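You operate a simulated robot arm through the tools that you are given. There is no shell and no other tool. Be economical: measure what you need, move in short steps, check, and stop when the job is done.

You are at the controls of a simulated two-armed robot. One attempt, no reset.

Task
Put two of the yellow seals from the top of the corner cupboard on the yellow bundle there. Then take the blue bundle with the latest date from the top of the small desk and put it on the white paper stack there. Then take the grey notes on the ledge of the tall cupboard and put it away in the yellow tray at counter 23. Do these in the order given.

The check looks at the end state, three seconds after you hand in, the way a careful person would. Anything else that was tipped, shoved, dropped, spilled or broken makes it a failure. A push-on lid holds only when it is set on centred and level and pressed home; a screw cap is set on level and turned clockwise until tight.

Robot
Two 7-joint arms with fingered hands on one trunk, on a base that drives. Base frame: it is fixed to the floor where the robot stands at the start and does not move with it; the origin is under the middle of the robot, x ahead of it, y to its left, z up. Readings come in m, degrees, newtons and seconds.
The left shoulder is at the start at [0.07, 0.172, 1.352], the right one opposite. Places, roughly: blue bundle [3.25, -0.5, 0.75]; grey notes [3, 1, 0.75]; paper stack [3, -1, 0.75]; yellow bundle [4.5, -0.25, 0.75]; yellow seal [4.5, 0, 0.75]; yellow tray at counter 23 (21x15 cm) [-3.88, -0.72, 0.78]. Payload 5 kg a hand.
The tool frame of a hand sits at the grasp point between the pads (the TCP): z along the fingers, y along the line on which they close. The tips reach 0.043 m beyond it. The gripper opens to 0.144 m. The gripper's body begins 0.05 m behind the TCP. The gripper is a hand of 5 fingers: y runs from the thumb to the fingers, the wrist lies at [-0.021, -0.124, -0.221] in the tool frame.
Orientation is told as [roll, pitch, yaw] about the base's x, y, z axes, in that order, counted from this pose: with the fingers straight down and the wrist toward the robot, the tool's x, y and z point along [0, 1, 0], [1, 0, 0] and [0, 0, -1] of the base frame.

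Tools
- The arms move only by the tool jog_arm. It takes "left_deltas", "right_deltas" or both (then of equal length, played together; a hand with none holds still); each is one flat list of numbers, 6 for each row, row after row: the shift along the base's x, y, z in m, then the turn, a rotation vector about the base's x, y, z in degrees. In form: [tx, ty, tz, rx, ry, rz, tx, ty, tz, rx, ry, rz, ...]. A call has 1 to 10 rows; each row is the pose to reach, as a shift and turn from the pose commanded when the call began. Rows are played at 5 a second. More than 0.05 m and 8.6 degrees between two rows, and nothing of the call is played. Where a pose cannot be reached the arm comes as near as it can. A force on the tool above 40 N (or 10 N above the force at the start of the call, whichever is more), or a blocked arm, ends the call early, and 0.2 s more pass. In this call time passes only in rows, and 0.2 s behind the last. The reply holds the time, the measured pose of the TCP, the force on the tool along the base axes, the opening and the grip force, in the units named above and with some noise, with the torque about the TCP (base axes, N m) and any sound that the robot's microphone picked up.
- Cameras (640 x 400 px; columns grow to the right, rows downward): "scene" is now at [0.1422, -0.0122, 1.6032]; the picture's right is [-0.14, -0.99, 0.00], its down [-0.39, 0.06, -0.92] and it looks along [0.91, -0.13, -0.40] (base axes); focal length 282 px, centre (320, 200). "left" rides on the left gripper at [-0.086, -0.108, -0.168] in its tool frame; the picture's right is [-0.80, -0.28, 0.53], its down [0.54, -0.73, 0.42] and it looks along [0.27, 0.63, 0.73] (tool axes); focal length 275 px, centre (320, 200). "right" rides on the right gripper at [0.086, -0.109, -0.168] in its tool frame; the picture's right is [-0.80, 0.28, -0.53], its down [-0.54, -0.73, 0.42] and it looks along [-0.27, 0.63, 0.73] (tool axes); focal length 275 px, centre (320, 200). There is no depth. A picture from a camera that has moved, and an enlarged one, comes with that camera's place and axes in the base frame and with its lens.
- get_image(camera): a new picture of that camera. No time passes.
- raise_lower(by): slides the trunk up (or, below 0, down) by that many m; the arms and the scene camera ride with it, the base frame stays. It gives what a move gives, with no picture.
- drive_base(legs): drives the robot by 1 to 6 legs, each [ahead, left, turn to the left] in m, m and degrees, along the robot's own axes; the way and the turn of a leg run together, so that a leg with both is an arc; at most 1.5 m and 180 degrees a leg. The arms and the cameras ride along, it lands a little off, and it stops where it bumps. It gives what a move gives.
- curl_fingers(index, middle, ring, little, thumb_bend, thumb_turn, hand): sets how far each is bent, from 0 (flat) to 1 (curled in); at 0.3 the hand is open as for a grip, at 0.7 the pads meet at the TCP. One left out holds its place. A second passes; each finger stops where it meets its share of the squeeze, and holds until it gets a number again. It is the only way to open and close the hand. It gives what a move gives, with no picture; readings hold the bend of each and the force on index, middle, ring, little, thumb and palm. thumb_turn goes from beside the hand (0) to across from the fingers (1), as for a grip.
- aim_head(pan, tilt): turns the head with the scene camera to pan (to the left, within 86 degrees either way) and tilt (down, from -29 to 69), counted from straight ahead of the robot. It gives what a move gives.
- zoom(camera, box): a new picture of the part [left, top, right, bottom] of that camera's present view, enlarged. No time passes.
- hand_in(): hands the job in; it is judged then, once.

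Go step by step. Nothing tells you exact positions but the pictures and the camera data: compare them with the known pose of the tool, close in by small moves and look again before you grip or let go. The budget is 165 turns and 118 pictures, counting those below and the enlarged ones. Unless the task says otherwise, let go and move clear before handing in, and close with one line.

The tools are called after "Emit:" as name(argument=value, ...) on one line, values as JSON. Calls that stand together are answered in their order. jog_arm: Moves the arms, as the interface text tells. Its arguments: {"type":"object","properties":{"left_deltas":{"type":"array","items":{"type":"number"}},"right_deltas":{"type":"array","items":{"type":"number"}}},"required":[]} The other tools are called the same way: raise_lower (by) slides the trunk up or down; curl_fingers (index, middle, ring, little, thumb_bend, thumb_turn, hand) moves the fingers one by one; drive_base (legs) drives the base; aim_head (pan, tilt) turns the head that bears the scene camera; get_image (camera) takes a picture; zoom (camera, box) takes an enlarged picture of a part of a camera's view; hand_in () hands the job in.

At the start:

```text
clock: 0.0
left_position: [0.6334, 0.2753, 1.0834]
left_tcp_rot: [0.0, 0.1, -0.1]
left_force: [0.0, 0.3, 0.2]
left_wrist_torque: [0.03, 0.0, 0.0]
left_width: 0.1434
left_finger_force: 0.0
left_shape: jaw
left_bend: [0.3, 0.3, 0.3, 0.3, 0.3, 0.98]
left_finger forces: [0.1, 0.1, 0.0, 0.0, 0.0, 0.0]
right_position: [0.6676, -0.3484, 1.0391]
right_tcp_rot: [-0.1, 0.1, 0.0]
right_force: [0.4, 0.6, 0.1]
right_wrist_torque: [-0.01, 0.03, 0.02]
right_width: 0.1437
right_finger_force: 0.1
right_shape: jaw
right_bend: [0.3, 0.3, 0.3, 0.3, 0.3, 0.98]
right_finger forces: [0.1, 0.0, 0.0, 0.0, 0.0, 0.1]
trunk travel left (down, up): [-0.45, 0.49]
robot x, y, heading: [0.0033, 0.0036, -0.1]
head pan, tilt: [-7.9, 23.5]
```

scene: 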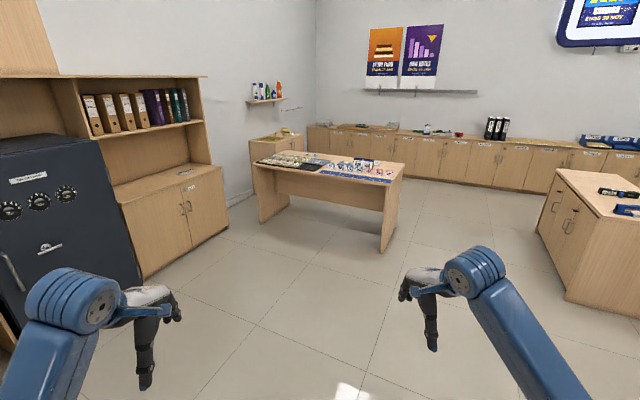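
right: 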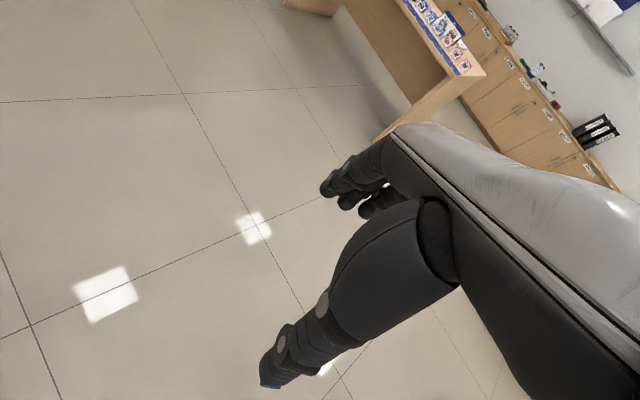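
left: 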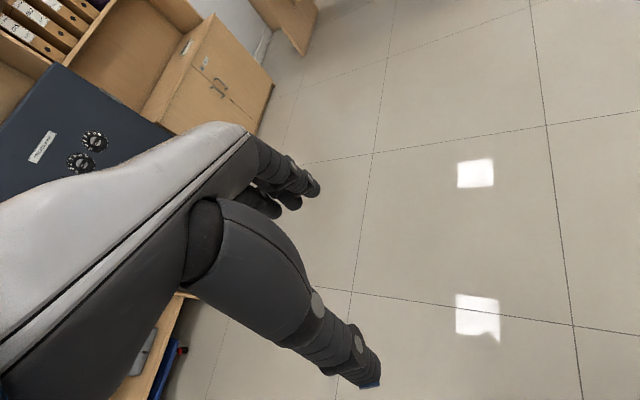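

I see the small desk ahead at about [3, -0.5], the tall cupboard with a ledge on the left, and the corner cupboard behind the desk. I'll zoom in for detail.

Emit:
zoom(camera="scene", box=[230, 120, 430, 245])

Emit:
zoom(camera="scene", box=[100, 70, 320, 208])

```text
3.20 times, centred on (330, 182) of scene
camera zoom: at [0.1422, -0.0122, 1.6032], right [-0.14, -0.99, 0.0], down [-0.39, 0.06, -0.92], along [0.91, -0.13, -0.4], focal length 902 px, centre (288, 256)
```

zoom: 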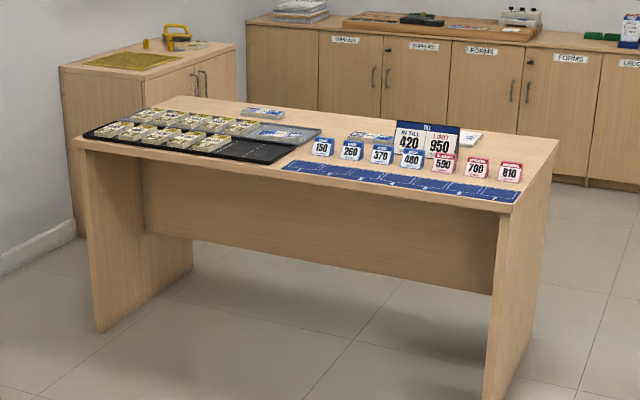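

```text
2.90 times, centred on (210, 139) of scene
camera zoom: at [0.1422, -0.0122, 1.6032], right [-0.14, -0.99, 0.0], down [-0.39, 0.06, -0.92], along [0.91, -0.13, -0.4], focal length 818 px, centre (639, 377)
```

zoom: 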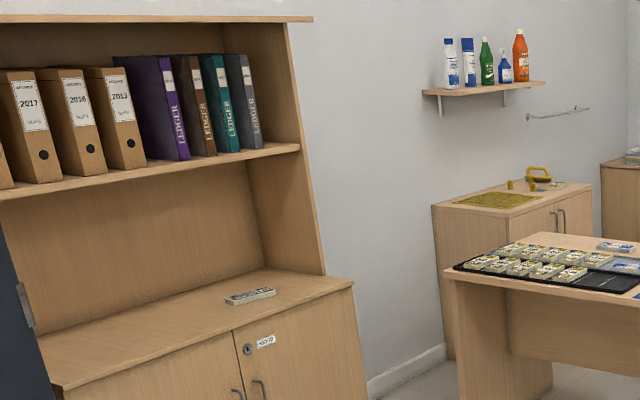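

The room is turned about -33° against the base frame. I'll go round the right end of the desk into the aisle between desk and back counter, starting with the turn and part of the way, then check.

Emit:
drive_base(legs=[[0, 0, -33], [1.5, -0.25, 0]])

Emit:
aim_head(pan=0, tilt=25)

Emit:
get_image(camera="scene")

```text
refused: leg 2 is longer than a leg can be; nothing moved
```

```text
clock: 0.7
left_position: [0.635, 0.2769, 1.0838]
left_tcp_rot: [0.0, 0.0, 0.0]
left_force: [0.8, 0.4, 0.8]
left_wrist_torque: [0.02, 0.03, 0.01]
left_width: 0.1435
left_finger_force: 0.0
left_shape: jaw
left_bend: [0.3, 0.3, 0.3, 0.3, 0.3, 0.98]
left_finger forces: [0.0, 0.0, 0.0, 0.1, 0.0, 0.0]
right_position: [0.6681, -0.3487, 1.0393]
right_tcp_rot: [0.0, 0.0, 0.0]
right_force: [-0.7, 0.6, 0.2]
right_wrist_torque: [0.01, 0.03, -0.04]
right_width: 0.1436
right_finger_force: 0.0
right_shape: jaw
right_bend: [0.3, 0.3, 0.3, 0.3, 0.3, 0.98]
right_finger forces: [0.0, 0.0, 0.0, 0.0, 0.0, 0.1]
trunk travel left (down, up): [-0.45, 0.49]
robot x, y, heading: [-0.0043, 0.0024, 0.2]
head pan, tilt: [0.0, 25.0]
```

```text
112 pictures are left
camera scene: at [0.1427, 0.0005, 1.6007], right [0.0, -1.0, 0.0], down [-0.42, 0.0, -0.91], along [0.91, 0.0, -0.42], focal length 282 px, centre (320, 200)
```

scene: 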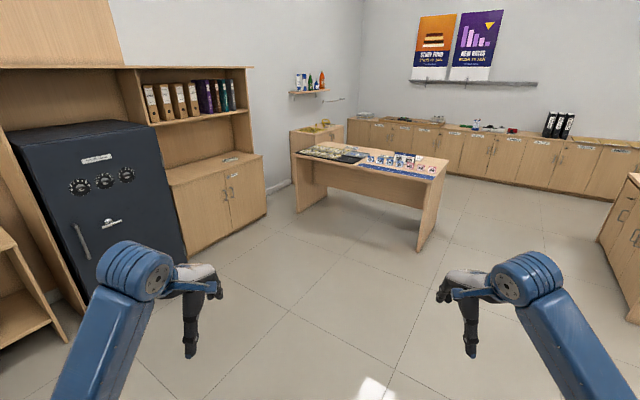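

The leg was slightly too long, so I'll split it up.

Emit:
drive_base(legs=[[0, 0, -33], [1.4, -0.25, 0]])

Emit:
get_image(camera="scene")

```text
clock: 9.4
left_position: [1.7456, -1.0597, 1.0832]
left_tcp_rot: [0.0, 0.0, -31.4]
left_force: [0.2, -0.6, 0.2]
left_wrist_torque: [0.02, -0.01, -0.01]
left_width: 0.1438
left_finger_force: 0.1
left_shape: jaw
left_bend: [0.3, 0.3, 0.3, 0.3, 0.3, 0.98]
left_finger forces: [0.0, 0.0, 0.0, 0.0, 0.0, 0.0]
right_position: [1.4481, -1.6093, 1.0384]
right_tcp_rot: [0.1, 0.0, -31.4]
right_force: [-1.0, 0.3, -0.5]
right_wrist_torque: [-0.01, -0.01, -0.01]
right_width: 0.1432
right_finger_force: 0.1
right_shape: jaw
right_bend: [0.3, 0.3, 0.3, 0.3, 0.3, 0.98]
right_finger forces: [0.0, 0.0, 0.0, 0.0, 0.0, 0.0]
trunk travel left (down, up): [-0.45, 0.49]
robot x, y, heading: [1.056, -0.9635, -31.3]
head pan, tilt: [0.0, 25.0]
```

```text
111 pictures are left
camera scene: at [1.1814, -1.0378, 1.6007], right [-0.52, -0.85, 0.0], down [-0.36, 0.22, -0.91], along [0.77, -0.47, -0.42], focal length 282 px, centre (320, 200)
```

scene: 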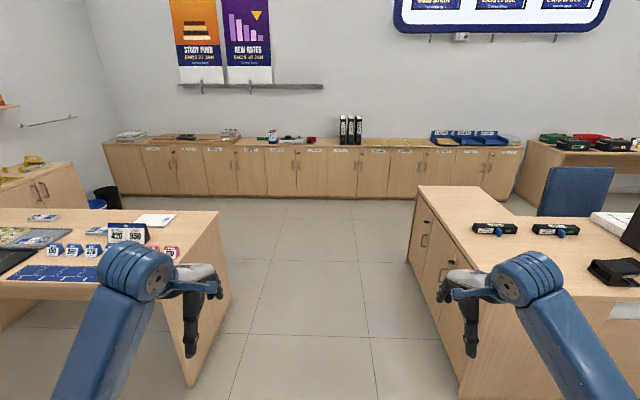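

The passage is clear: desk edge about 0.59 m to the left, island about 0.75 m to the right. I'll drive through, then turn left toward the corner cupboard.

Emit:
drive_base(legs=[[1.4, -0.08, 0], [1.15, 0, 0], [0, 0, 90]])

Emit:
get_image(camera="scene")

```text
clock: 25.9
left_position: [3.3127, -1.7055, 1.0828]
left_tcp_rot: [0.0, 0.0, 59.0]
left_force: [-0.8, 0.1, 0.3]
left_wrist_torque: [-0.03, -0.03, 0.01]
left_width: 0.1436
left_finger_force: 0.1
left_shape: jaw
left_bend: [0.3, 0.3, 0.3, 0.3, 0.3, 0.98]
left_finger forces: [0.0, 0.1, 0.0, 0.1, 0.0, 0.1]
right_position: [3.8653, -1.999, 1.0377]
right_tcp_rot: [0.1, -0.1, 58.9]
right_force: [-0.6, 0.4, -1.6]
right_wrist_torque: [-0.01, -0.03, 0.01]
right_width: 0.1435
right_finger_force: 0.0
right_shape: jaw
right_bend: [0.3, 0.3, 0.3, 0.3, 0.3, 0.98]
right_finger forces: [0.0, 0.0, 0.0, 0.1, 0.0, 0.0]
trunk travel left (down, up): [-0.45, 0.49]
robot x, y, heading: [3.224, -2.3919, 59.2]
head pan, tilt: [0.0, 25.0]
```

```text
110 pictures are left
camera scene: at [3.2959, -2.2692, 1.6007], right [0.86, -0.52, 0.0], down [-0.22, -0.36, -0.91], along [0.47, 0.78, -0.42], focal length 282 px, centre (320, 200)
```

scene: 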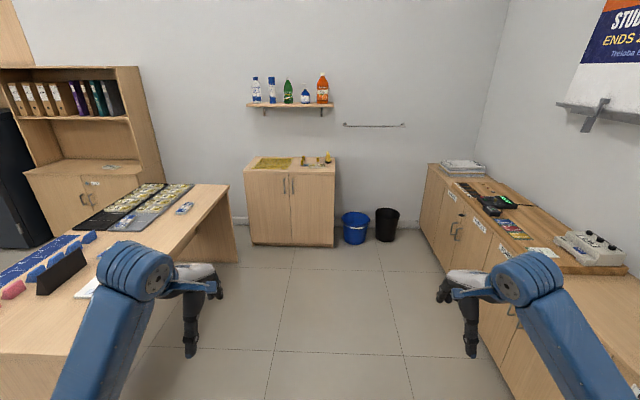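

The corner cupboard is straight ahead, its front about 2.3 m from the camera, its top at roughly z 0.80. I'll drive up closer.

Emit:
drive_base(legs=[[1.4, 0.1, 0], [0.3, 0, 0]])

Emit:
aim_head(pan=0, tilt=45)

Emit:
get_image(camera="scene")

```text
clock: 34.5
left_position: [4.0777, -0.1954, 1.0834]
left_tcp_rot: [0.0, 0.1, 59.8]
left_force: [0.7, 0.1, -0.1]
left_wrist_torque: [-0.01, 0.01, 0.01]
left_width: 0.1435
left_finger_force: 0.2
left_shape: jaw
left_bend: [0.3, 0.3, 0.3, 0.3, 0.3, 0.98]
left_finger forces: [0.0, 0.1, 0.0, 0.0, 0.1, 0.0]
right_position: [4.6328, -0.4813, 1.0381]
right_tcp_rot: [0.0, 0.0, 59.8]
right_force: [-1.3, 0.2, 0.2]
right_wrist_torque: [0.01, 0.0, 0.01]
right_width: 0.1438
right_finger_force: 0.1
right_shape: jaw
right_bend: [0.3, 0.3, 0.3, 0.3, 0.3, 0.98]
right_finger forces: [0.0, 0.1, 0.0, 0.0, 0.1, 0.1]
trunk travel left (down, up): [-0.45, 0.49]
robot x, y, heading: [3.9967, -0.8833, 59.6]
head pan, tilt: [0.0, 25.0]
```

```text
clock: 35.3
left_position: [4.0779, -0.1941, 1.0846]
left_tcp_rot: [0.0, -0.1, 59.9]
left_force: [0.1, 0.0, -0.4]
left_wrist_torque: [0.01, 0.0, 0.02]
left_width: 0.1437
left_finger_force: 0.1
left_shape: jaw
left_bend: [0.3, 0.3, 0.3, 0.3, 0.3, 0.98]
left_finger forces: [0.1, 0.1, 0.0, 0.0, 0.0, 0.0]
right_position: [4.6334, -0.4808, 1.0384]
right_tcp_rot: [0.0, 0.1, 59.8]
right_force: [-0.4, 0.1, 0.2]
right_wrist_torque: [-0.02, -0.01, -0.03]
right_width: 0.1437
right_finger_force: 0.1
right_shape: jaw
right_bend: [0.3, 0.3, 0.3, 0.3, 0.3, 0.98]
right_finger forces: [0.0, 0.0, 0.0, 0.1, 0.0, 0.0]
trunk travel left (down, up): [-0.45, 0.49]
robot x, y, heading: [3.9978, -0.8781, 60.1]
head pan, tilt: [0.0, 45.0]
```

```text
109 pictures are left
camera scene: at [4.063, -0.7676, 1.5702], right [0.86, -0.5, 0.0], down [-0.36, -0.61, -0.71], along [0.36, 0.61, -0.71], focal length 282 px, centre (320, 200)
```

scene: 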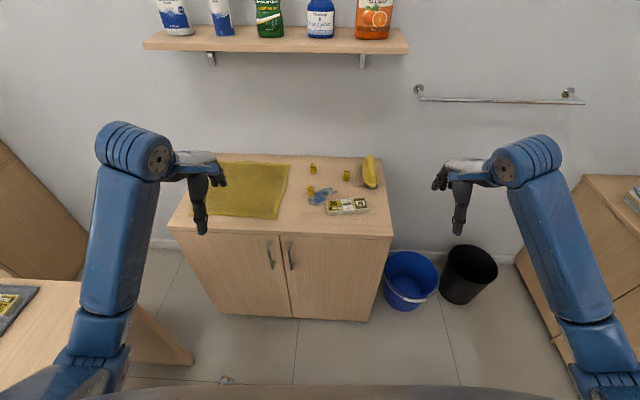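

Emit:
zoom(camera="scene", box=[270, 140, 410, 228])

```text
4.55 times, centred on (340, 184) of scene
camera zoom: at [4.063, -0.7676, 1.5702], right [0.86, -0.5, 0.0], down [-0.36, -0.61, -0.71], along [0.36, 0.61, -0.71], focal length 1282 px, centre (229, 273)
```

zoom: 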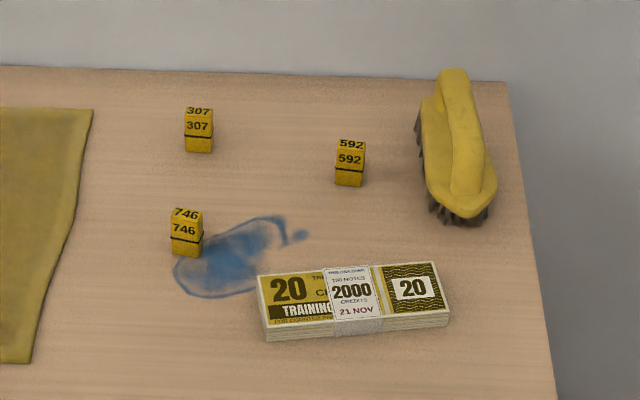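

Three yellow seals stand on the cupboard (307, 592, 746 beside an ink spill) and the yellow bundle lies in front. I'll use the clean 307 and 592. First I'll pull the hands back, then move 0.25 m closer.

Emit:
jog_arm(left_deltas=[-0.025, -0.043, 0, 0, 0, 0, -0.05, -0.0866, 0, 0, 0, 0, -0.075, -0.13, 0, 0, 0, 0, -0.1, -0.173, 0, 0, 0, 0], right_deltas=[-0.025, -0.043, 0, 0, 0, 0, -0.05, -0.0866, 0.02, 0, 0, 0, -0.075, -0.13, 0.04, 0, 0, 0, -0.1, -0.173, 0.04, 0, 0, 0])

Emit:
drive_base(legs=[[0.25, 0, 0]])

Emit:
get_image(camera="scene")

Emit:
get_image(camera="right")

```text
refused: row 2 steps farther than a row can; nothing moved
```

```text
clock: 37.2
left_position: [4.2044, 0.0254, 1.0834]
left_tcp_rot: [0.1, -0.1, 59.9]
left_force: [0.3, 0.5, -1.0]
left_wrist_torque: [-0.04, -0.02, -0.04]
left_width: 0.1437
left_finger_force: 0.0
left_shape: jaw
left_bend: [0.3, 0.3, 0.3, 0.3, 0.3, 0.98]
left_finger forces: [0.1, 0.0, 0.0, 0.1, 0.0, 0.0]
right_position: [4.7612, -0.2589, 1.0388]
right_tcp_rot: [0.1, 0.0, 59.9]
right_force: [-0.6, -0.4, -0.4]
right_wrist_torque: [0.0, 0.01, -0.02]
right_width: 0.1437
right_finger_force: 0.1
right_shape: jaw
right_bend: [0.3, 0.3, 0.3, 0.3, 0.3, 0.98]
right_finger forces: [0.1, 0.0, 0.1, 0.1, 0.0, 0.0]
trunk travel left (down, up): [-0.45, 0.49]
robot x, y, heading: [4.1235, -0.6595, 59.9]
head pan, tilt: [0.0, 45.0]
```

```text
107 pictures are left
camera scene: at [4.1909, -0.5472, 1.5702], right [0.86, -0.5, 0.0], down [-0.35, -0.61, -0.71], along [0.35, 0.61, -0.71], focal length 282 px, centre (320, 200)
```

scene: 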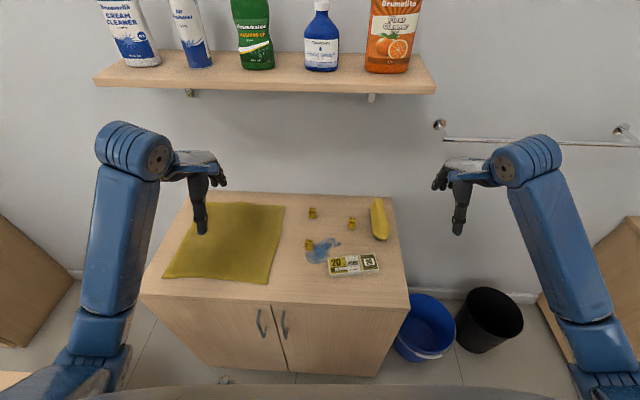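

```text
106 pictures are left
camera right: at [4.633, -0.3108, 1.2045], right [0.83, -0.15, 0.53], down [0.11, -0.9, -0.42], along [0.55, 0.41, -0.73], focal length 275 px, centre (320, 200)
```

right: 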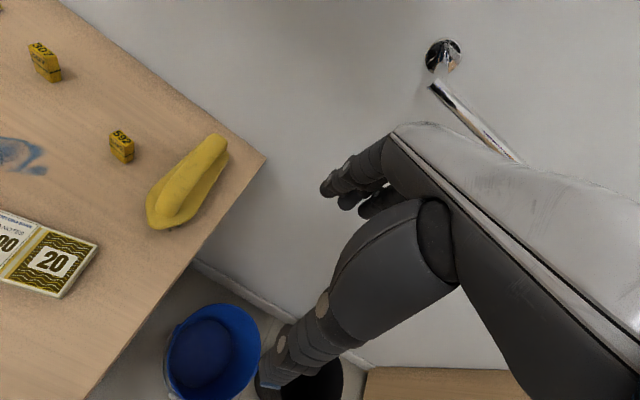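

Triangulation puts seal 592 at about [4.607, -0.047, 0.814] on a top at about z 0.80, 307 at about [4.512, 0.064], and the bundle centre at about [4.518, -0.191]. I'll shape a narrow pinch with the right hand and bring it above 592.

Emit:
curl_fingers(hand="right", index=0.5, middle=0.5, ring=0.2, little=0.2, thumb_bend=0.5)

Emit:
jog_arm(right_deltas=[-0.025, 0.035, 0, 0, 0, 0, -0.05, 0.07, 0, 0, 0, 0, -0.075, 0.105, -0.01, 0, 0, 0, -0.1, 0.14, -0.02, 0, 0, 0, -0.127, 0.175, -0.04, 0, 0, 0, -0.154, 0.212, -0.055, 0, 0, 0])

Emit:
get_image(camera="right")

Emit:
zoom(camera="scene", box=[260, 150, 440, 262])

```text
clock: 38.2
left_position: [4.2042, 0.0267, 1.0834]
left_tcp_rot: [0.0, 0.0, 59.9]
left_force: [-0.8, 0.6, -0.1]
left_wrist_torque: [0.01, 0.01, -0.01]
left_width: 0.1436
left_finger_force: 0.1
left_shape: jaw
left_bend: [0.3, 0.3, 0.3, 0.3, 0.3, 0.98]
left_finger forces: [0.0, 0.0, 0.1, 0.0, 0.0, 0.0]
right_position: [4.7602, -0.2593, 1.039]
right_tcp_rot: [0.0, 0.0, 59.9]
right_force: [0.2, -0.8, -0.3]
right_wrist_torque: [-0.03, -0.03, -0.01]
right_width: 0.0792
right_finger_force: 0.1
right_shape: fingers
right_bend: [0.5, 0.5, 0.2, 0.2, 0.5, 0.98]
right_finger forces: [0.1, 0.0, 0.0, 0.0, 0.0, 0.0]
trunk travel left (down, up): [-0.45, 0.49]
robot x, y, heading: [4.1238, -0.6615, 60.0]
head pan, tilt: [0.0, 45.0]
```

```text
clock: 39.6
left_position: [4.203, 0.0275, 1.0826]
left_tcp_rot: [-0.1, 0.1, 59.9]
left_force: [0.2, -0.4, 0.5]
left_wrist_torque: [-0.08, -0.04, -0.05]
left_width: 0.1438
left_finger_force: 0.0
left_shape: jaw
left_bend: [0.3, 0.3, 0.3, 0.3, 0.3, 0.98]
left_finger forces: [0.1, 0.0, 0.0, 0.0, 0.0, 0.0]
right_position: [4.605, -0.0465, 0.9812]
right_tcp_rot: [0.0, 0.1, 59.8]
right_force: [0.7, 0.9, 0.2]
right_wrist_torque: [-0.02, -0.02, 0.03]
right_width: 0.0789
right_finger_force: 0.0
right_shape: fingers
right_bend: [0.5, 0.5, 0.2, 0.2, 0.5, 0.97]
right_finger forces: [0.1, 0.0, 0.0, 0.0, 0.0, 0.0]
trunk travel left (down, up): [-0.45, 0.49]
robot x, y, heading: [4.122, -0.6633, 59.8]
head pan, tilt: [0.0, 45.0]
```

```text
105 pictures are left
camera right: at [4.4765, -0.0969, 1.1468], right [0.83, -0.15, 0.54], down [0.1, -0.9, -0.42], along [0.55, 0.41, -0.73], focal length 275 px, centre (320, 200)
```

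right: 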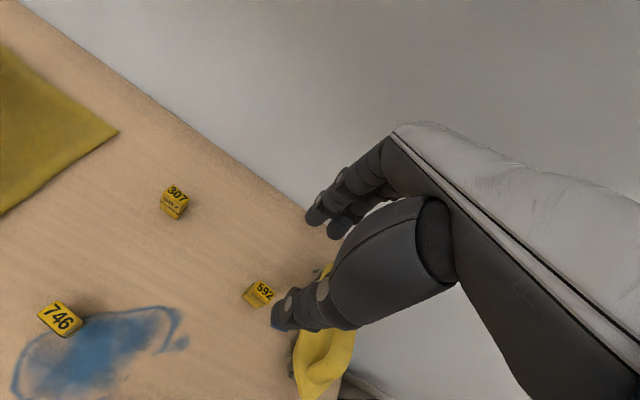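

```text
3.56 times, centred on (350, 206) of scene
camera zoom: at [4.1896, -0.5446, 1.57], right [0.86, -0.5, 0.0], down [-0.35, -0.61, -0.71], along [0.36, 0.61, -0.71], focal length 1003 px, centre (213, 179)
```

zoom: 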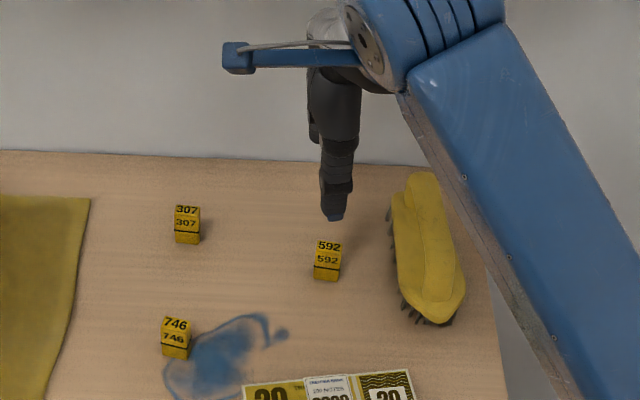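

The hand is right over 592; predicted and seen pixels agree. I'll lower it to just above the seal and look.

Emit:
jog_arm(right_deltas=[0, 0, -0.04, 0, 0, 0, 0, 0, -0.08, 0, 0, 0, 0, 0, -0.105, 0, 0, 0])

Emit:
get_image(camera="right")

Emit:
zoom(camera="scene", box=[300, 175, 400, 238])

```text
clock: 40.4
left_position: [4.2045, 0.0264, 1.0832]
left_tcp_rot: [0.1, 0.0, 59.9]
left_force: [0.1, 0.4, 0.3]
left_wrist_torque: [0.01, 0.03, -0.02]
left_width: 0.1436
left_finger_force: 0.1
left_shape: jaw
left_bend: [0.3, 0.3, 0.3, 0.3, 0.3, 0.98]
left_finger forces: [0.0, 0.0, 0.1, 0.0, 0.0, 0.0]
right_position: [4.6101, -0.0464, 0.8777]
right_tcp_rot: [-0.1, 0.0, 59.9]
right_force: [-0.4, 0.0, -0.2]
right_wrist_torque: [-0.01, -0.01, 0.0]
right_width: 0.0793
right_finger_force: 0.0
right_shape: fingers
right_bend: [0.5, 0.5, 0.2, 0.2, 0.5, 0.97]
right_finger forces: [0.1, 0.0, 0.0, 0.0, 0.0, 0.0]
trunk travel left (down, up): [-0.45, 0.49]
robot x, y, heading: [4.1237, -0.659, 59.7]
head pan, tilt: [0.0, 45.0]
```

```text
103 pictures are left
camera right: at [4.481, -0.0983, 1.0439], right [0.83, -0.15, 0.53], down [0.11, -0.9, -0.42], along [0.55, 0.41, -0.73], focal length 275 px, centre (320, 200)
```

right: 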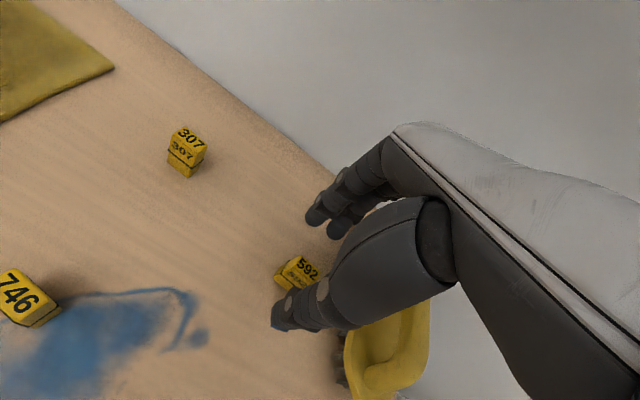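

```text
6.35 times, centred on (350, 206) of scene
camera zoom: at [4.1913, -0.5471, 1.5702], right [0.86, -0.5, 0.0], down [-0.36, -0.61, -0.71], along [0.35, 0.61, -0.71], focal length 1791 px, centre (130, 159)
```

zoom: 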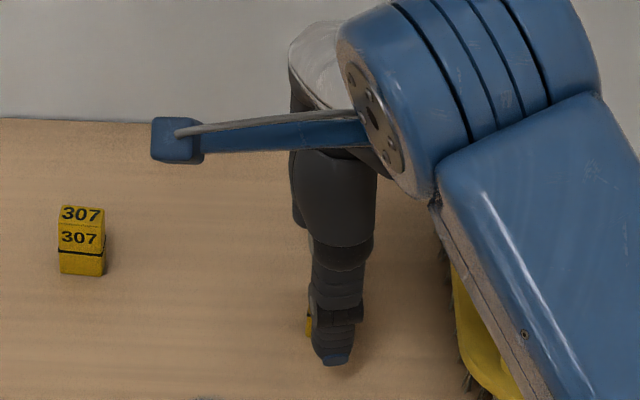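

Aligned. I'll lower to TCP z 0.848, with the tips just above the top, and close index, middle and thumb.

Emit:
jog_arm(right_deltas=[-0.002, -0.002, -0.015, 0, 0, 0, -0.003, -0.003, -0.03, 0, 0, 0])

Emit:
curl_fingers(hand="right", index=0.66, middle=0.66, thumb_bend=0.66)

Emit:
get_image(camera="right")

```text
clock: 41.0
left_position: [4.2046, 0.0251, 1.0845]
left_tcp_rot: [0.0, 0.0, 59.9]
left_force: [-0.4, 0.6, -0.8]
left_wrist_torque: [-0.01, 0.0, -0.01]
left_width: 0.1435
left_finger_force: 0.0
left_shape: jaw
left_bend: [0.3, 0.3, 0.3, 0.3, 0.3, 0.98]
left_finger forces: [0.1, 0.0, 0.0, 0.0, 0.0, 0.0]
right_position: [4.6045, -0.0496, 0.8493]
right_tcp_rot: [0.0, -0.1, 59.9]
right_force: [0.1, 0.9, 2.8]
right_wrist_torque: [0.09, -0.1, 0.03]
right_width: 0.0789
right_finger_force: 1.5
right_shape: fingers
right_bend: [0.5, 0.5, 0.2, 0.2, 0.5, 0.97]
right_finger forces: [0.0, 2.8, 0.1, 0.1, 0.0, 0.0]
trunk travel left (down, up): [-0.45, 0.49]
robot x, y, heading: [4.1255, -0.6641, 60.1]
head pan, tilt: [0.0, 45.0]
```

```text
clock: 42.0
left_position: [4.2045, 0.0257, 1.0823]
left_tcp_rot: [-0.1, 0.0, 59.9]
left_force: [-0.5, 0.1, 0.8]
left_wrist_torque: [-0.05, -0.02, 0.02]
left_width: 0.1435
left_finger_force: 0.1
left_shape: jaw
left_bend: [0.3, 0.3, 0.3, 0.3, 0.3, 0.98]
left_finger forces: [0.0, 0.0, 0.0, 0.1, 0.0, 0.0]
right_position: [4.605, -0.0499, 0.8488]
right_tcp_rot: [0.0, 0.0, 59.9]
right_force: [-0.1, -0.2, 0.5]
right_wrist_torque: [-0.01, -0.02, 0.01]
right_width: 0.0222
right_finger_force: 0.0
right_shape: fingers
right_bend: [0.66, 0.66, 0.2, 0.2, 0.66, 0.97]
right_finger forces: [0.1, 0.1, 0.2, 0.0, 0.1, 0.1]
trunk travel left (down, up): [-0.45, 0.49]
robot x, y, heading: [4.1231, -0.6617, 60.1]
head pan, tilt: [0.0, 45.0]
```

```text
101 pictures are left
camera right: at [4.4764, -0.1017, 1.0144], right [0.83, -0.15, 0.53], down [0.11, -0.9, -0.42], along [0.55, 0.41, -0.73], focal length 275 px, centre (320, 200)
```

right: 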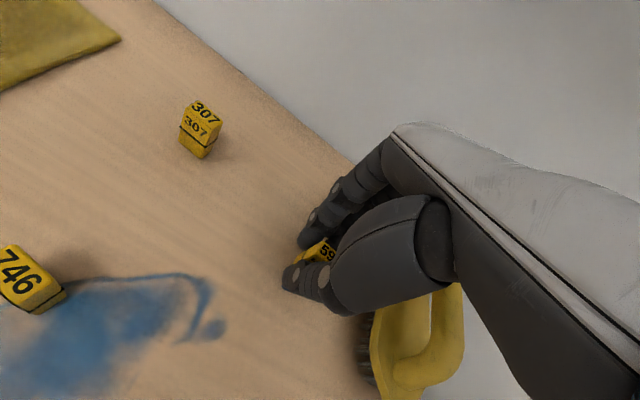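

The pads are 2.2 cm apart with the seal between them and no squeeze yet. I'll zoom to check.

Emit:
zoom(camera="right", box=[250, 200, 400, 294])

Emit:
zoom(camera="scene", box=[310, 185, 390, 235])

```text
4.26 times, centred on (325, 247) of right
camera zoom: at [4.4764, -0.1017, 1.0144], right [0.83, -0.15, 0.53], down [0.11, -0.9, -0.42], along [0.55, 0.41, -0.73], focal length 1171 px, centre (299, 0)
```

zoom: 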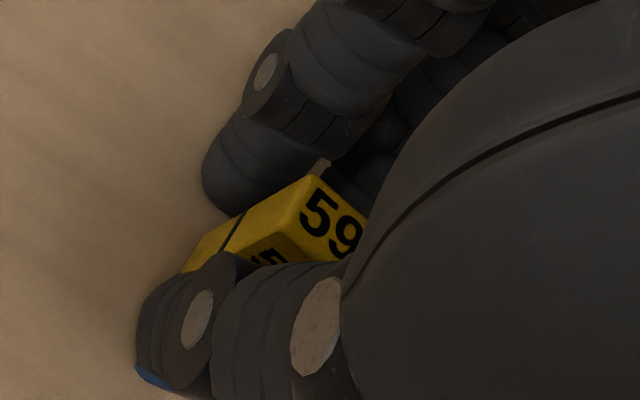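

```text
8.00 times, centred on (350, 210) of scene
camera zoom: at [4.191, -0.5468, 1.5701], right [0.86, -0.5, 0.0], down [-0.35, -0.61, -0.71], along [0.35, 0.61, -0.71], focal length 2256 px, centre (80, 120)
```

zoom: 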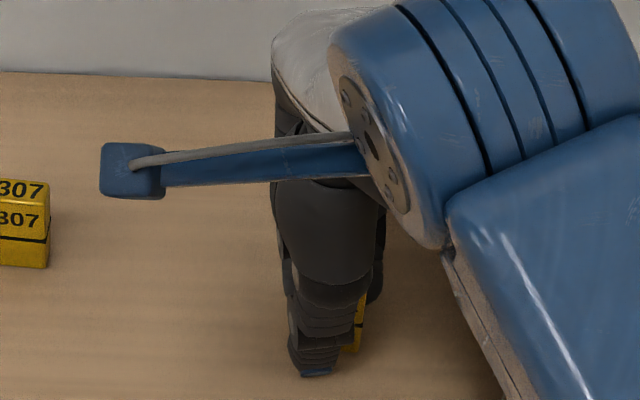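

The seal sits about 8 mm right of the thumb centre. I'll shift right slightly and squeeze.

Emit:
jog_arm(right_deltas=[0.006, -0.0035, 0, 0, 0, 0])

Emit:
curl_fingers(hand="right", index=0.73, middle=0.73, thumb_bend=0.73)

Emit:
zoom(camera="right", box=[250, 200, 400, 294])

```text
clock: 42.4
left_position: [4.2042, 0.0264, 1.084]
left_tcp_rot: [0.0, -0.1, 59.9]
left_force: [-0.3, -0.4, 0.0]
left_wrist_torque: [0.03, -0.04, 0.02]
left_width: 0.1435
left_finger_force: 0.0
left_shape: jaw
left_bend: [0.3, 0.3, 0.3, 0.3, 0.3, 0.98]
left_finger forces: [0.1, 0.1, 0.0, 0.0, 0.1, 0.1]
right_position: [4.6114, -0.0537, 0.8487]
right_tcp_rot: [-0.1, 0.0, 60.0]
right_force: [-0.1, 0.1, -1.3]
right_wrist_torque: [0.0, 0.02, -0.03]
right_width: 0.0217
right_finger_force: 0.1
right_shape: fingers
right_bend: [0.66, 0.66, 0.2, 0.2, 0.66, 0.97]
right_finger forces: [0.0, 0.0, 0.1, 0.1, 0.1, 0.0]
trunk travel left (down, up): [-0.45, 0.49]
robot x, y, heading: [4.1225, -0.6587, 60.1]
head pan, tilt: [0.0, 45.0]
```

```text
clock: 43.4
left_position: [4.2053, 0.0265, 1.0838]
left_tcp_rot: [0.0, -0.1, 59.8]
left_force: [-0.4, 0.2, -0.4]
left_wrist_torque: [-0.03, -0.02, 0.02]
left_width: 0.1437
left_finger_force: 0.0
left_shape: jaw
left_bend: [0.3, 0.3, 0.3, 0.3, 0.3, 0.98]
left_finger forces: [0.1, 0.0, 0.1, 0.0, 0.0, 0.0]
right_position: [4.6105, -0.0532, 0.8481]
right_tcp_rot: [0.0, 0.0, 60.0]
right_force: [0.0, 0.1, -0.8]
right_wrist_torque: [0.0, -0.01, 0.02]
right_width: 0.0166
right_finger_force: 12.1
right_shape: fingers
right_bend: [0.72, 0.72, 0.2, 0.2, 0.68, 0.97]
right_finger forces: [9.4, 3.2, 0.0, 0.0, 12.1, 0.0]
trunk travel left (down, up): [-0.45, 0.49]
robot x, y, heading: [4.1223, -0.6615, 60.1]
head pan, tilt: [0.0, 45.0]
```

```text
4.26 times, centred on (325, 247) of right
camera zoom: at [4.4823, -0.1052, 1.0142], right [0.83, -0.15, 0.53], down [0.11, -0.9, -0.42], along [0.55, 0.41, -0.73], focal length 1171 px, centre (299, 0)
```

zoom: 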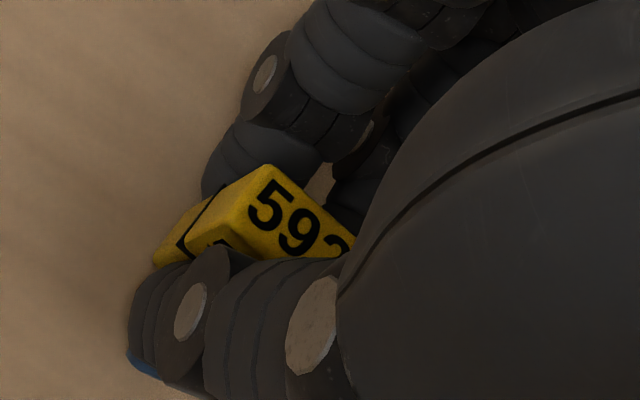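

Gripped (thumb 12 N). I'll lift and carry it to the left part of the bundle.

Emit:
jog_arm(right_deltas=[0, 0, 0.04, 0, 0, 0, 0, 0, 0.08, 0, 0, 0, -0.03, -0.027, 0.09, 0, 0, 0, -0.06, -0.054, 0.09, 0, 0, 0, -0.095, -0.085, 0.09, 0, 0, 0, -0.1315, -0.115, 0.08, 0, 0, 0])

Emit:
get_image(camera="right")

Emit:
zoom(camera="scene", box=[280, 205, 420, 293])

```text
clock: 44.8
left_position: [4.203, 0.025, 1.0847]
left_tcp_rot: [0.0, -0.1, 59.8]
left_force: [-0.6, 0.0, -0.2]
left_wrist_torque: [0.03, -0.01, 0.0]
left_width: 0.1438
left_finger_force: 0.1
left_shape: jaw
left_bend: [0.3, 0.3, 0.3, 0.3, 0.3, 0.98]
left_finger forces: [0.1, 0.1, 0.1, 0.0, 0.1, 0.0]
right_position: [4.4799, -0.1708, 0.931]
right_tcp_rot: [0.0, -0.1, 59.9]
right_force: [-1.4, -1.5, 1.0]
right_wrist_torque: [0.02, -0.04, 0.0]
right_width: 0.0164
right_finger_force: 12.6
right_shape: fingers
right_bend: [0.72, 0.72, 0.2, 0.2, 0.68, 0.97]
right_finger forces: [9.2, 3.1, 0.0, 0.1, 12.1, 0.1]
trunk travel left (down, up): [-0.45, 0.49]
robot x, y, heading: [4.1234, -0.6609, 59.8]
head pan, tilt: [0.0, 45.0]
```

```text
97 pictures are left
camera right: at [4.3503, -0.223, 1.096], right [0.83, -0.15, 0.53], down [0.11, -0.9, -0.42], along [0.55, 0.41, -0.73], focal length 275 px, centre (320, 200)
```

right: 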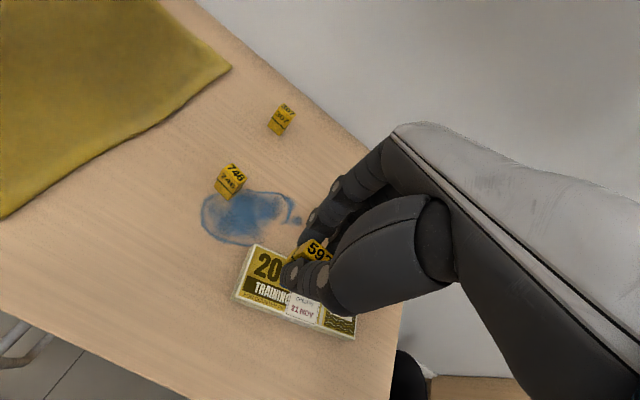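

```text
4.55 times, centred on (350, 249) of scene
camera zoom: at [4.1892, -0.5486, 1.5705], right [0.86, -0.5, 0.0], down [-0.35, -0.61, -0.71], along [0.36, 0.61, -0.71], focal length 1282 px, centre (184, -23)
```

zoom: 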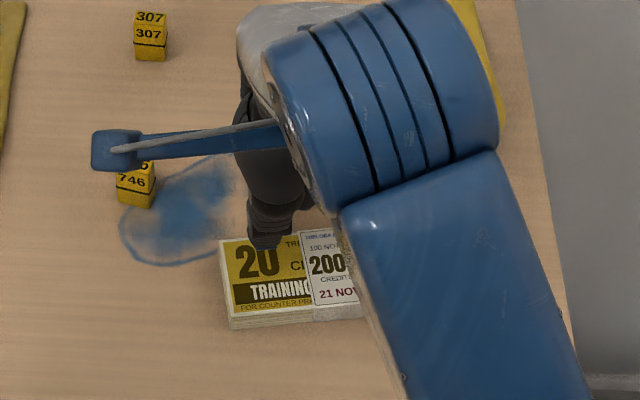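

The landing point projects onto the left third of the bundle, which is right. I'll lower toward contact.

Emit:
jog_arm(right_deltas=[0, 0, -0.03, 0, 0, 0, 0, 0, -0.05, 0, 0, 0])

Emit:
zoom(camera="right", box=[200, 190, 400, 315])

```text
clock: 45.4
left_position: [4.2042, 0.0267, 1.0823]
left_tcp_rot: [0.0, 0.0, 59.9]
left_force: [-0.5, 0.1, -0.5]
left_wrist_torque: [0.0, 0.03, -0.03]
left_width: 0.1437
left_finger_force: 0.1
left_shape: jaw
left_bend: [0.3, 0.3, 0.3, 0.3, 0.3, 0.98]
left_finger forces: [0.1, 0.1, 0.0, 0.0, 0.0, 0.0]
right_position: [4.4795, -0.1702, 0.8778]
right_tcp_rot: [0.0, -0.2, 59.9]
right_force: [0.3, 0.3, 0.5]
right_wrist_torque: [-0.03, 0.02, 0.0]
right_width: 0.0162
right_finger_force: 12.0
right_shape: fingers
right_bend: [0.72, 0.72, 0.2, 0.2, 0.68, 0.97]
right_finger forces: [9.2, 3.1, 0.1, 0.0, 12.0, 0.0]
trunk travel left (down, up): [-0.45, 0.49]
robot x, y, heading: [4.1277, -0.6612, 59.6]
head pan, tilt: [0.0, 45.0]
```

```text
3.20 times, centred on (300, 252) of right
camera zoom: at [4.351, -0.2215, 1.0436], right [0.83, -0.15, 0.53], down [0.11, -0.9, -0.42], along [0.55, 0.41, -0.73], focal length 881 px, centre (384, 32)
```

zoom: 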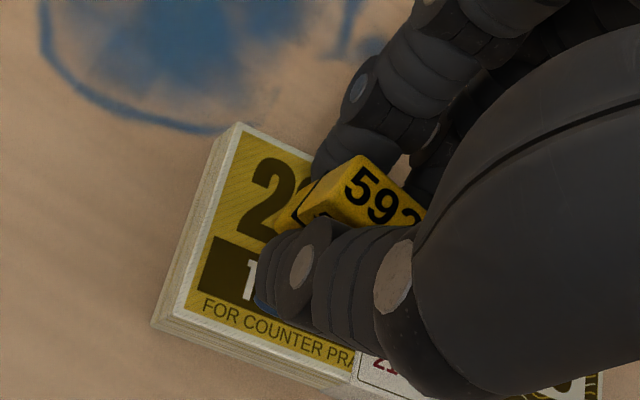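

Close to contact. I'll lower in millimetre steps, watching the force.

Emit:
jog_arm(right_deltas=[0, 0, -0.004, 0, 0, 0, 0, 0, -0.007, 0, 0, 0])

```text
clock: 46.0
left_position: [4.2046, 0.0247, 1.0837]
left_tcp_rot: [0.1, -0.1, 59.9]
left_force: [-0.3, 0.1, 0.2]
left_wrist_torque: [0.01, -0.01, -0.01]
left_width: 0.1438
left_finger_force: 0.0
left_shape: jaw
left_bend: [0.3, 0.3, 0.3, 0.3, 0.3, 0.98]
left_finger forces: [0.0, 0.1, 0.0, 0.0, 0.0, 0.0]
right_position: [4.4784, -0.1694, 0.8706]
right_tcp_rot: [-0.1, 0.1, 60.0]
right_force: [0.0, -0.5, 0.3]
right_wrist_torque: [0.0, -0.02, -0.03]
right_width: 0.0165
right_finger_force: 11.6
right_shape: fingers
right_bend: [0.72, 0.72, 0.2, 0.2, 0.68, 0.97]
right_finger forces: [9.2, 3.1, 0.0, 0.1, 11.9, 0.0]
trunk travel left (down, up): [-0.45, 0.49]
robot x, y, heading: [4.1266, -0.6641, 59.7]
head pan, tilt: [0.0, 45.0]
```

Emit:
jog_arm(right_deltas=[0, 0, -0.003, 0, 0, 0, 0, 0, -0.006, 0, 0, 0])

Emit:
zoom(camera="right", box=[200, 190, 400, 315])

```text
clock: 46.6
left_position: [4.2046, 0.0254, 1.0825]
left_tcp_rot: [-0.1, 0.0, 59.9]
left_force: [0.4, -0.3, -1.0]
left_wrist_torque: [0.01, -0.03, 0.05]
left_width: 0.1434
left_finger_force: 0.0
left_shape: jaw
left_bend: [0.3, 0.3, 0.3, 0.3, 0.3, 0.98]
left_finger forces: [0.0, 0.0, 0.1, 0.0, 0.1, 0.1]
right_position: [4.4786, -0.1695, 0.865]
right_tcp_rot: [0.0, 0.0, 59.9]
right_force: [-0.6, -0.8, 1.3]
right_wrist_torque: [-0.01, 0.03, 0.05]
right_width: 0.0163
right_finger_force: 12.8
right_shape: fingers
right_bend: [0.72, 0.72, 0.2, 0.2, 0.68, 0.97]
right_finger forces: [9.4, 3.1, 0.0, 0.0, 12.2, 0.0]
trunk travel left (down, up): [-0.45, 0.49]
robot x, y, heading: [4.1235, -0.6599, 59.9]
head pan, tilt: [0.0, 45.0]
```

```text
3.20 times, centred on (300, 252) of right
camera zoom: at [4.3505, -0.2204, 1.031], right [0.83, -0.15, 0.53], down [0.11, -0.9, -0.42], along [0.55, 0.41, -0.73], focal length 881 px, centre (384, 32)
```

zoom: 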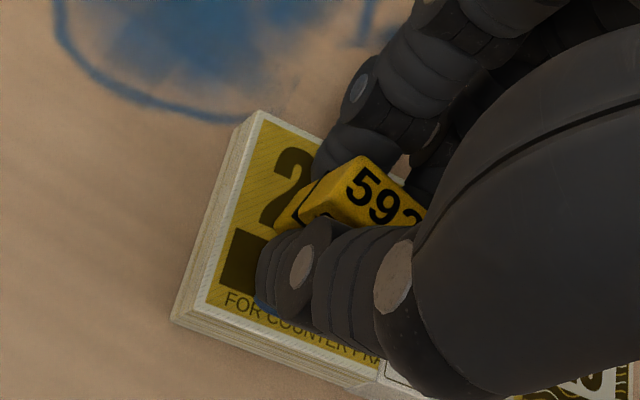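

No contact yet; continuing down.

Emit:
jog_arm(right_deltas=[0, 0, -0.003, 0, 0, 0, 0, 0, -0.005, 0, 0, 0])

```text
clock: 47.2
left_position: [4.2042, 0.0247, 1.0848]
left_tcp_rot: [0.0, -0.1, 59.9]
left_force: [-0.6, -0.4, -0.2]
left_wrist_torque: [-0.01, -0.01, 0.01]
left_width: 0.1437
left_finger_force: 0.0
left_shape: jaw
left_bend: [0.3, 0.3, 0.3, 0.3, 0.3, 0.98]
left_finger forces: [0.0, 0.0, 0.0, 0.0, 0.0, 0.0]
right_position: [4.4788, -0.1694, 0.8637]
right_tcp_rot: [0.0, -0.3, 60.1]
right_force: [2.5, -1.5, 23.0]
right_wrist_torque: [-0.18, 0.35, 0.04]
right_width: 0.0163
right_finger_force: 20.5
right_shape: fingers
right_bend: [0.72, 0.72, 0.2, 0.2, 0.68, 0.97]
right_finger forces: [12.4, 4.8, 0.1, 0.1, 24.5, 0.1]
trunk travel left (down, up): [-0.45, 0.49]
robot x, y, heading: [4.1257, -0.6591, 59.9]
head pan, tilt: [0.0, 45.0]
```

Contact. I'll ease off slightly and then open the fingers symmetrically and slowly.

Emit:
jog_arm(right_deltas=[0, 0, 0.0035, 0, 0, 0])

Emit:
curl_fingers(hand="right", index=0.66, middle=0.66, thumb_bend=0.64)

Emit:
zoom(camera="right", box=[200, 190, 400, 315])

```text
clock: 47.6
left_position: [4.2033, 0.0255, 1.0832]
left_tcp_rot: [0.0, 0.1, 59.9]
left_force: [-0.2, 0.2, -0.2]
left_wrist_torque: [-0.01, -0.02, 0.0]
left_width: 0.1435
left_finger_force: 0.0
left_shape: jaw
left_bend: [0.3, 0.3, 0.3, 0.3, 0.3, 0.98]
left_finger forces: [0.1, 0.1, 0.0, 0.0, 0.1, 0.0]
right_position: [4.4785, -0.1692, 0.8641]
right_tcp_rot: [0.0, 0.0, 59.9]
right_force: [2.6, 0.8, 14.6]
right_wrist_torque: [0.01, 0.16, 0.0]
right_width: 0.0162
right_finger_force: 16.0
right_shape: fingers
right_bend: [0.72, 0.72, 0.2, 0.2, 0.68, 0.97]
right_finger forces: [12.2, 4.4, 0.1, 0.1, 15.7, 0.1]
trunk travel left (down, up): [-0.45, 0.49]
robot x, y, heading: [4.1252, -0.6611, 59.7]
head pan, tilt: [0.0, 45.0]
```

```text
clock: 48.6
left_position: [4.2039, 0.0257, 1.0841]
left_tcp_rot: [-0.1, 0.0, 59.8]
left_force: [0.5, 0.1, -0.5]
left_wrist_torque: [0.05, 0.0, 0.0]
left_width: 0.1439
left_finger_force: 0.0
left_shape: jaw
left_bend: [0.3, 0.3, 0.3, 0.3, 0.3, 0.98]
left_finger forces: [0.1, 0.0, 0.0, 0.1, 0.0, 0.0]
right_position: [4.4789, -0.1694, 0.8633]
right_tcp_rot: [0.0, 0.0, 60.0]
right_force: [-1.2, 2.2, 11.4]
right_wrist_torque: [0.07, 0.26, -0.05]
right_width: 0.0198
right_finger_force: 6.5
right_shape: fingers
right_bend: [0.67, 0.66, 0.2, 0.2, 0.66, 0.97]
right_finger forces: [3.9, 0.5, 0.0, 0.1, 8.5, 0.1]
trunk travel left (down, up): [-0.45, 0.49]
robot x, y, heading: [4.1243, -0.6595, 59.8]
head pan, tilt: [0.0, 45.0]
```

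```text
3.20 times, centred on (300, 252) of right
camera zoom: at [4.3501, -0.2208, 1.0295], right [0.83, -0.15, 0.53], down [0.11, -0.9, -0.42], along [0.55, 0.41, -0.73], focal length 881 px, centre (384, 32)
```

zoom: 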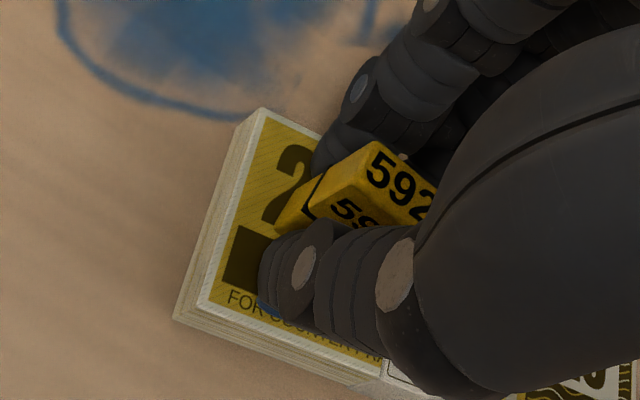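

The thumb tip is pressing on the bundle. I'll raise 3 mm and open a bit more.

Emit:
jog_arm(right_deltas=[0, 0, 0.003, 0, 0, 0])

Emit:
curl_fingers(hand="right", index=0.6, middle=0.6, thumb_bend=0.6)

Emit:
zoom(camera="right", box=[200, 190, 400, 315])

```text
clock: 49.0
left_position: [4.2037, 0.0257, 1.0827]
left_tcp_rot: [0.0, 0.0, 59.9]
left_force: [-0.7, -0.5, -0.2]
left_wrist_torque: [0.0, 0.02, -0.02]
left_width: 0.1435
left_finger_force: 0.0
left_shape: jaw
left_bend: [0.3, 0.3, 0.3, 0.3, 0.3, 0.98]
left_finger forces: [0.1, 0.0, 0.0, 0.0, 0.0, 0.0]
right_position: [4.479, -0.169, 0.8646]
right_tcp_rot: [-0.1, 0.2, 59.9]
right_force: [0.3, 0.2, 0.6]
right_wrist_torque: [0.0, 0.0, -0.02]
right_width: 0.0242
right_finger_force: 0.0
right_shape: fingers
right_bend: [0.66, 0.66, 0.2, 0.2, 0.64, 0.97]
right_finger forces: [0.1, 0.0, 0.0, 0.0, 0.0, 0.0]
trunk travel left (down, up): [-0.45, 0.49]
robot x, y, heading: [4.1225, -0.662, 59.9]
head pan, tilt: [0.0, 45.0]
```

```text
clock: 50.0
left_position: [4.2036, 0.0256, 1.0826]
left_tcp_rot: [0.0, 0.0, 59.9]
left_force: [-0.3, 0.0, -0.1]
left_wrist_torque: [-0.03, -0.03, 0.02]
left_width: 0.1436
left_finger_force: 0.1
left_shape: jaw
left_bend: [0.3, 0.3, 0.3, 0.3, 0.3, 0.98]
left_finger forces: [0.1, 0.1, 0.0, 0.0, 0.0, 0.0]
right_position: [4.4778, -0.1691, 0.8662]
right_tcp_rot: [0.0, 0.0, 59.9]
right_force: [0.0, 0.2, 0.3]
right_wrist_torque: [-0.01, -0.01, -0.01]
right_width: 0.0417
right_finger_force: 0.0
right_shape: fingers
right_bend: [0.6, 0.6, 0.2, 0.2, 0.6, 0.97]
right_finger forces: [0.0, 0.0, 0.0, 0.0, 0.0, 0.0]
trunk travel left (down, up): [-0.45, 0.49]
robot x, y, heading: [4.1252, -0.6636, 60.1]
head pan, tilt: [0.0, 45.0]
```

```text
3.20 times, centred on (300, 252) of right
camera zoom: at [4.3502, -0.2201, 1.0322], right [0.83, -0.15, 0.53], down [0.11, -0.9, -0.42], along [0.55, 0.41, -0.73], focal length 881 px, centre (384, 32)
```

zoom: 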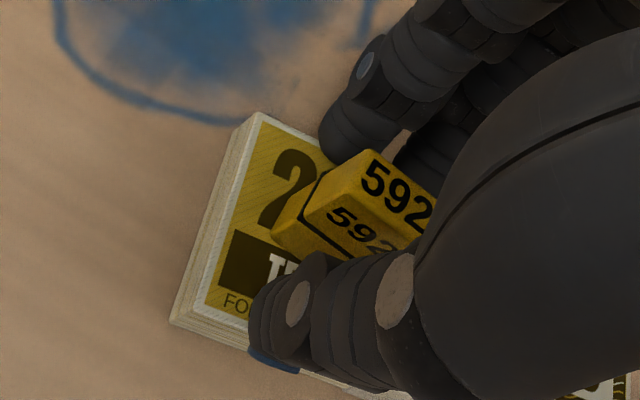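

592 stands freely on the bundle. I'll lift off and go above 307.

Emit:
jog_arm(right_deltas=[0, 0, 0.04, 0, 0, 0, 0, 0, 0.08, 0, 0, 0, 0, 0, 0.1, 0, 0, 0, 0.007, 0.046, 0.1, 0, 0, 0, 0.014, 0.092, 0.1, 0, 0, 0, 0.021, 0.138, 0.1, 0, 0, 0, 0.028, 0.184, 0.1, 0, 0, 0, 0.034, 0.229, 0.1, 0, 0, 0])

Emit:
curl_fingers(hand="right", index=0.54, middle=0.54, thumb_bend=0.52)

Emit:
get_image(camera="right")

Emit:
zoom(camera="scene", box=[270, 175, 410, 263])

```text
clock: 52.0
left_position: [4.2045, 0.0249, 1.0824]
left_tcp_rot: [0.0, 0.0, 59.8]
left_force: [0.3, 0.7, 0.4]
left_wrist_torque: [0.01, -0.03, -0.02]
left_width: 0.1435
left_finger_force: 0.0
left_shape: jaw
left_bend: [0.3, 0.3, 0.3, 0.3, 0.3, 0.98]
left_finger forces: [0.0, 0.0, 0.1, 0.0, 0.0, 0.0]
right_position: [4.5516, 0.0461, 0.957]
right_tcp_rot: [-3.0, 0.0, 58.2]
right_force: [-2.3, -1.0, -0.8]
right_wrist_torque: [-0.01, 0.04, 0.0]
right_width: 0.0425
right_finger_force: 0.8
right_shape: fingers
right_bend: [0.6, 0.6, 0.21, 0.2, 0.6, 0.98]
right_finger forces: [0.1, 0.0, 1.6, 0.0, 0.0, 0.1]
trunk travel left (down, up): [-0.45, 0.49]
robot x, y, heading: [4.1247, -0.6607, 59.6]
head pan, tilt: [0.0, 45.0]
stopped in row 8 (right hand): the arm was blocked; the commanded pose is now the measured one
```

```text
clock: 53.0
left_position: [4.2024, 0.0259, 1.0831]
left_tcp_rot: [0.0, -0.1, 60.0]
left_force: [0.1, -0.2, 0.3]
left_wrist_torque: [-0.01, -0.03, -0.02]
left_width: 0.1436
left_finger_force: 0.0
left_shape: jaw
left_bend: [0.3, 0.3, 0.3, 0.3, 0.3, 0.98]
left_finger forces: [0.0, 0.0, 0.1, 0.1, 0.0, 0.0]
right_position: [4.5514, 0.0478, 0.9567]
right_tcp_rot: [-2.8, 0.0, 58.2]
right_force: [-1.2, -2.9, 1.6]
right_wrist_torque: [0.04, -0.07, -0.09]
right_width: 0.0668
right_finger_force: 0.8
right_shape: fingers
right_bend: [0.54, 0.54, 0.21, 0.2, 0.52, 0.98]
right_finger forces: [0.1, 0.0, 2.5, 0.1, 0.0, 0.1]
trunk travel left (down, up): [-0.45, 0.49]
robot x, y, heading: [4.1256, -0.6599, 59.9]
head pan, tilt: [0.0, 45.0]
```

```text
91 pictures are left
camera right: at [4.4148, 0.003, 1.1175], right [0.8, -0.16, 0.57], down [0.1, -0.91, -0.4], along [0.59, 0.37, -0.72], focal length 275 px, centre (320, 200)
```

right: 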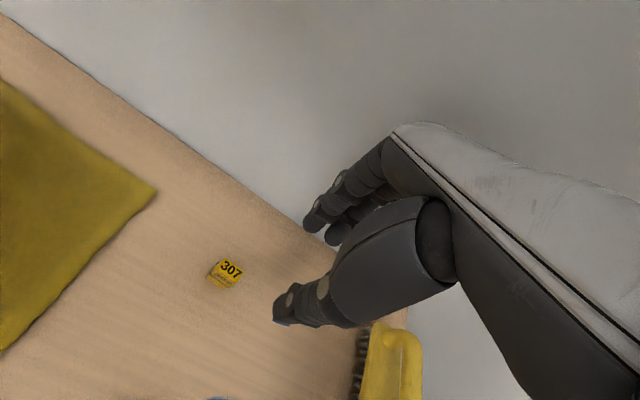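

```text
4.55 times, centred on (340, 219) of scene
camera zoom: at [4.1909, -0.5471, 1.5702], right [0.86, -0.5, 0.0], down [-0.36, -0.61, -0.71], along [0.36, 0.61, -0.71], focal length 1282 px, centre (229, 114)
```

zoom: 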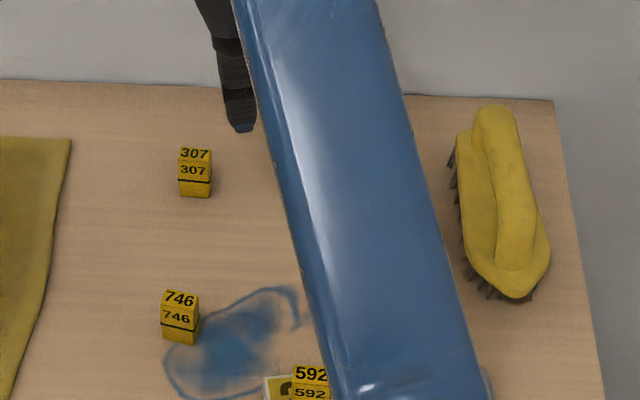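

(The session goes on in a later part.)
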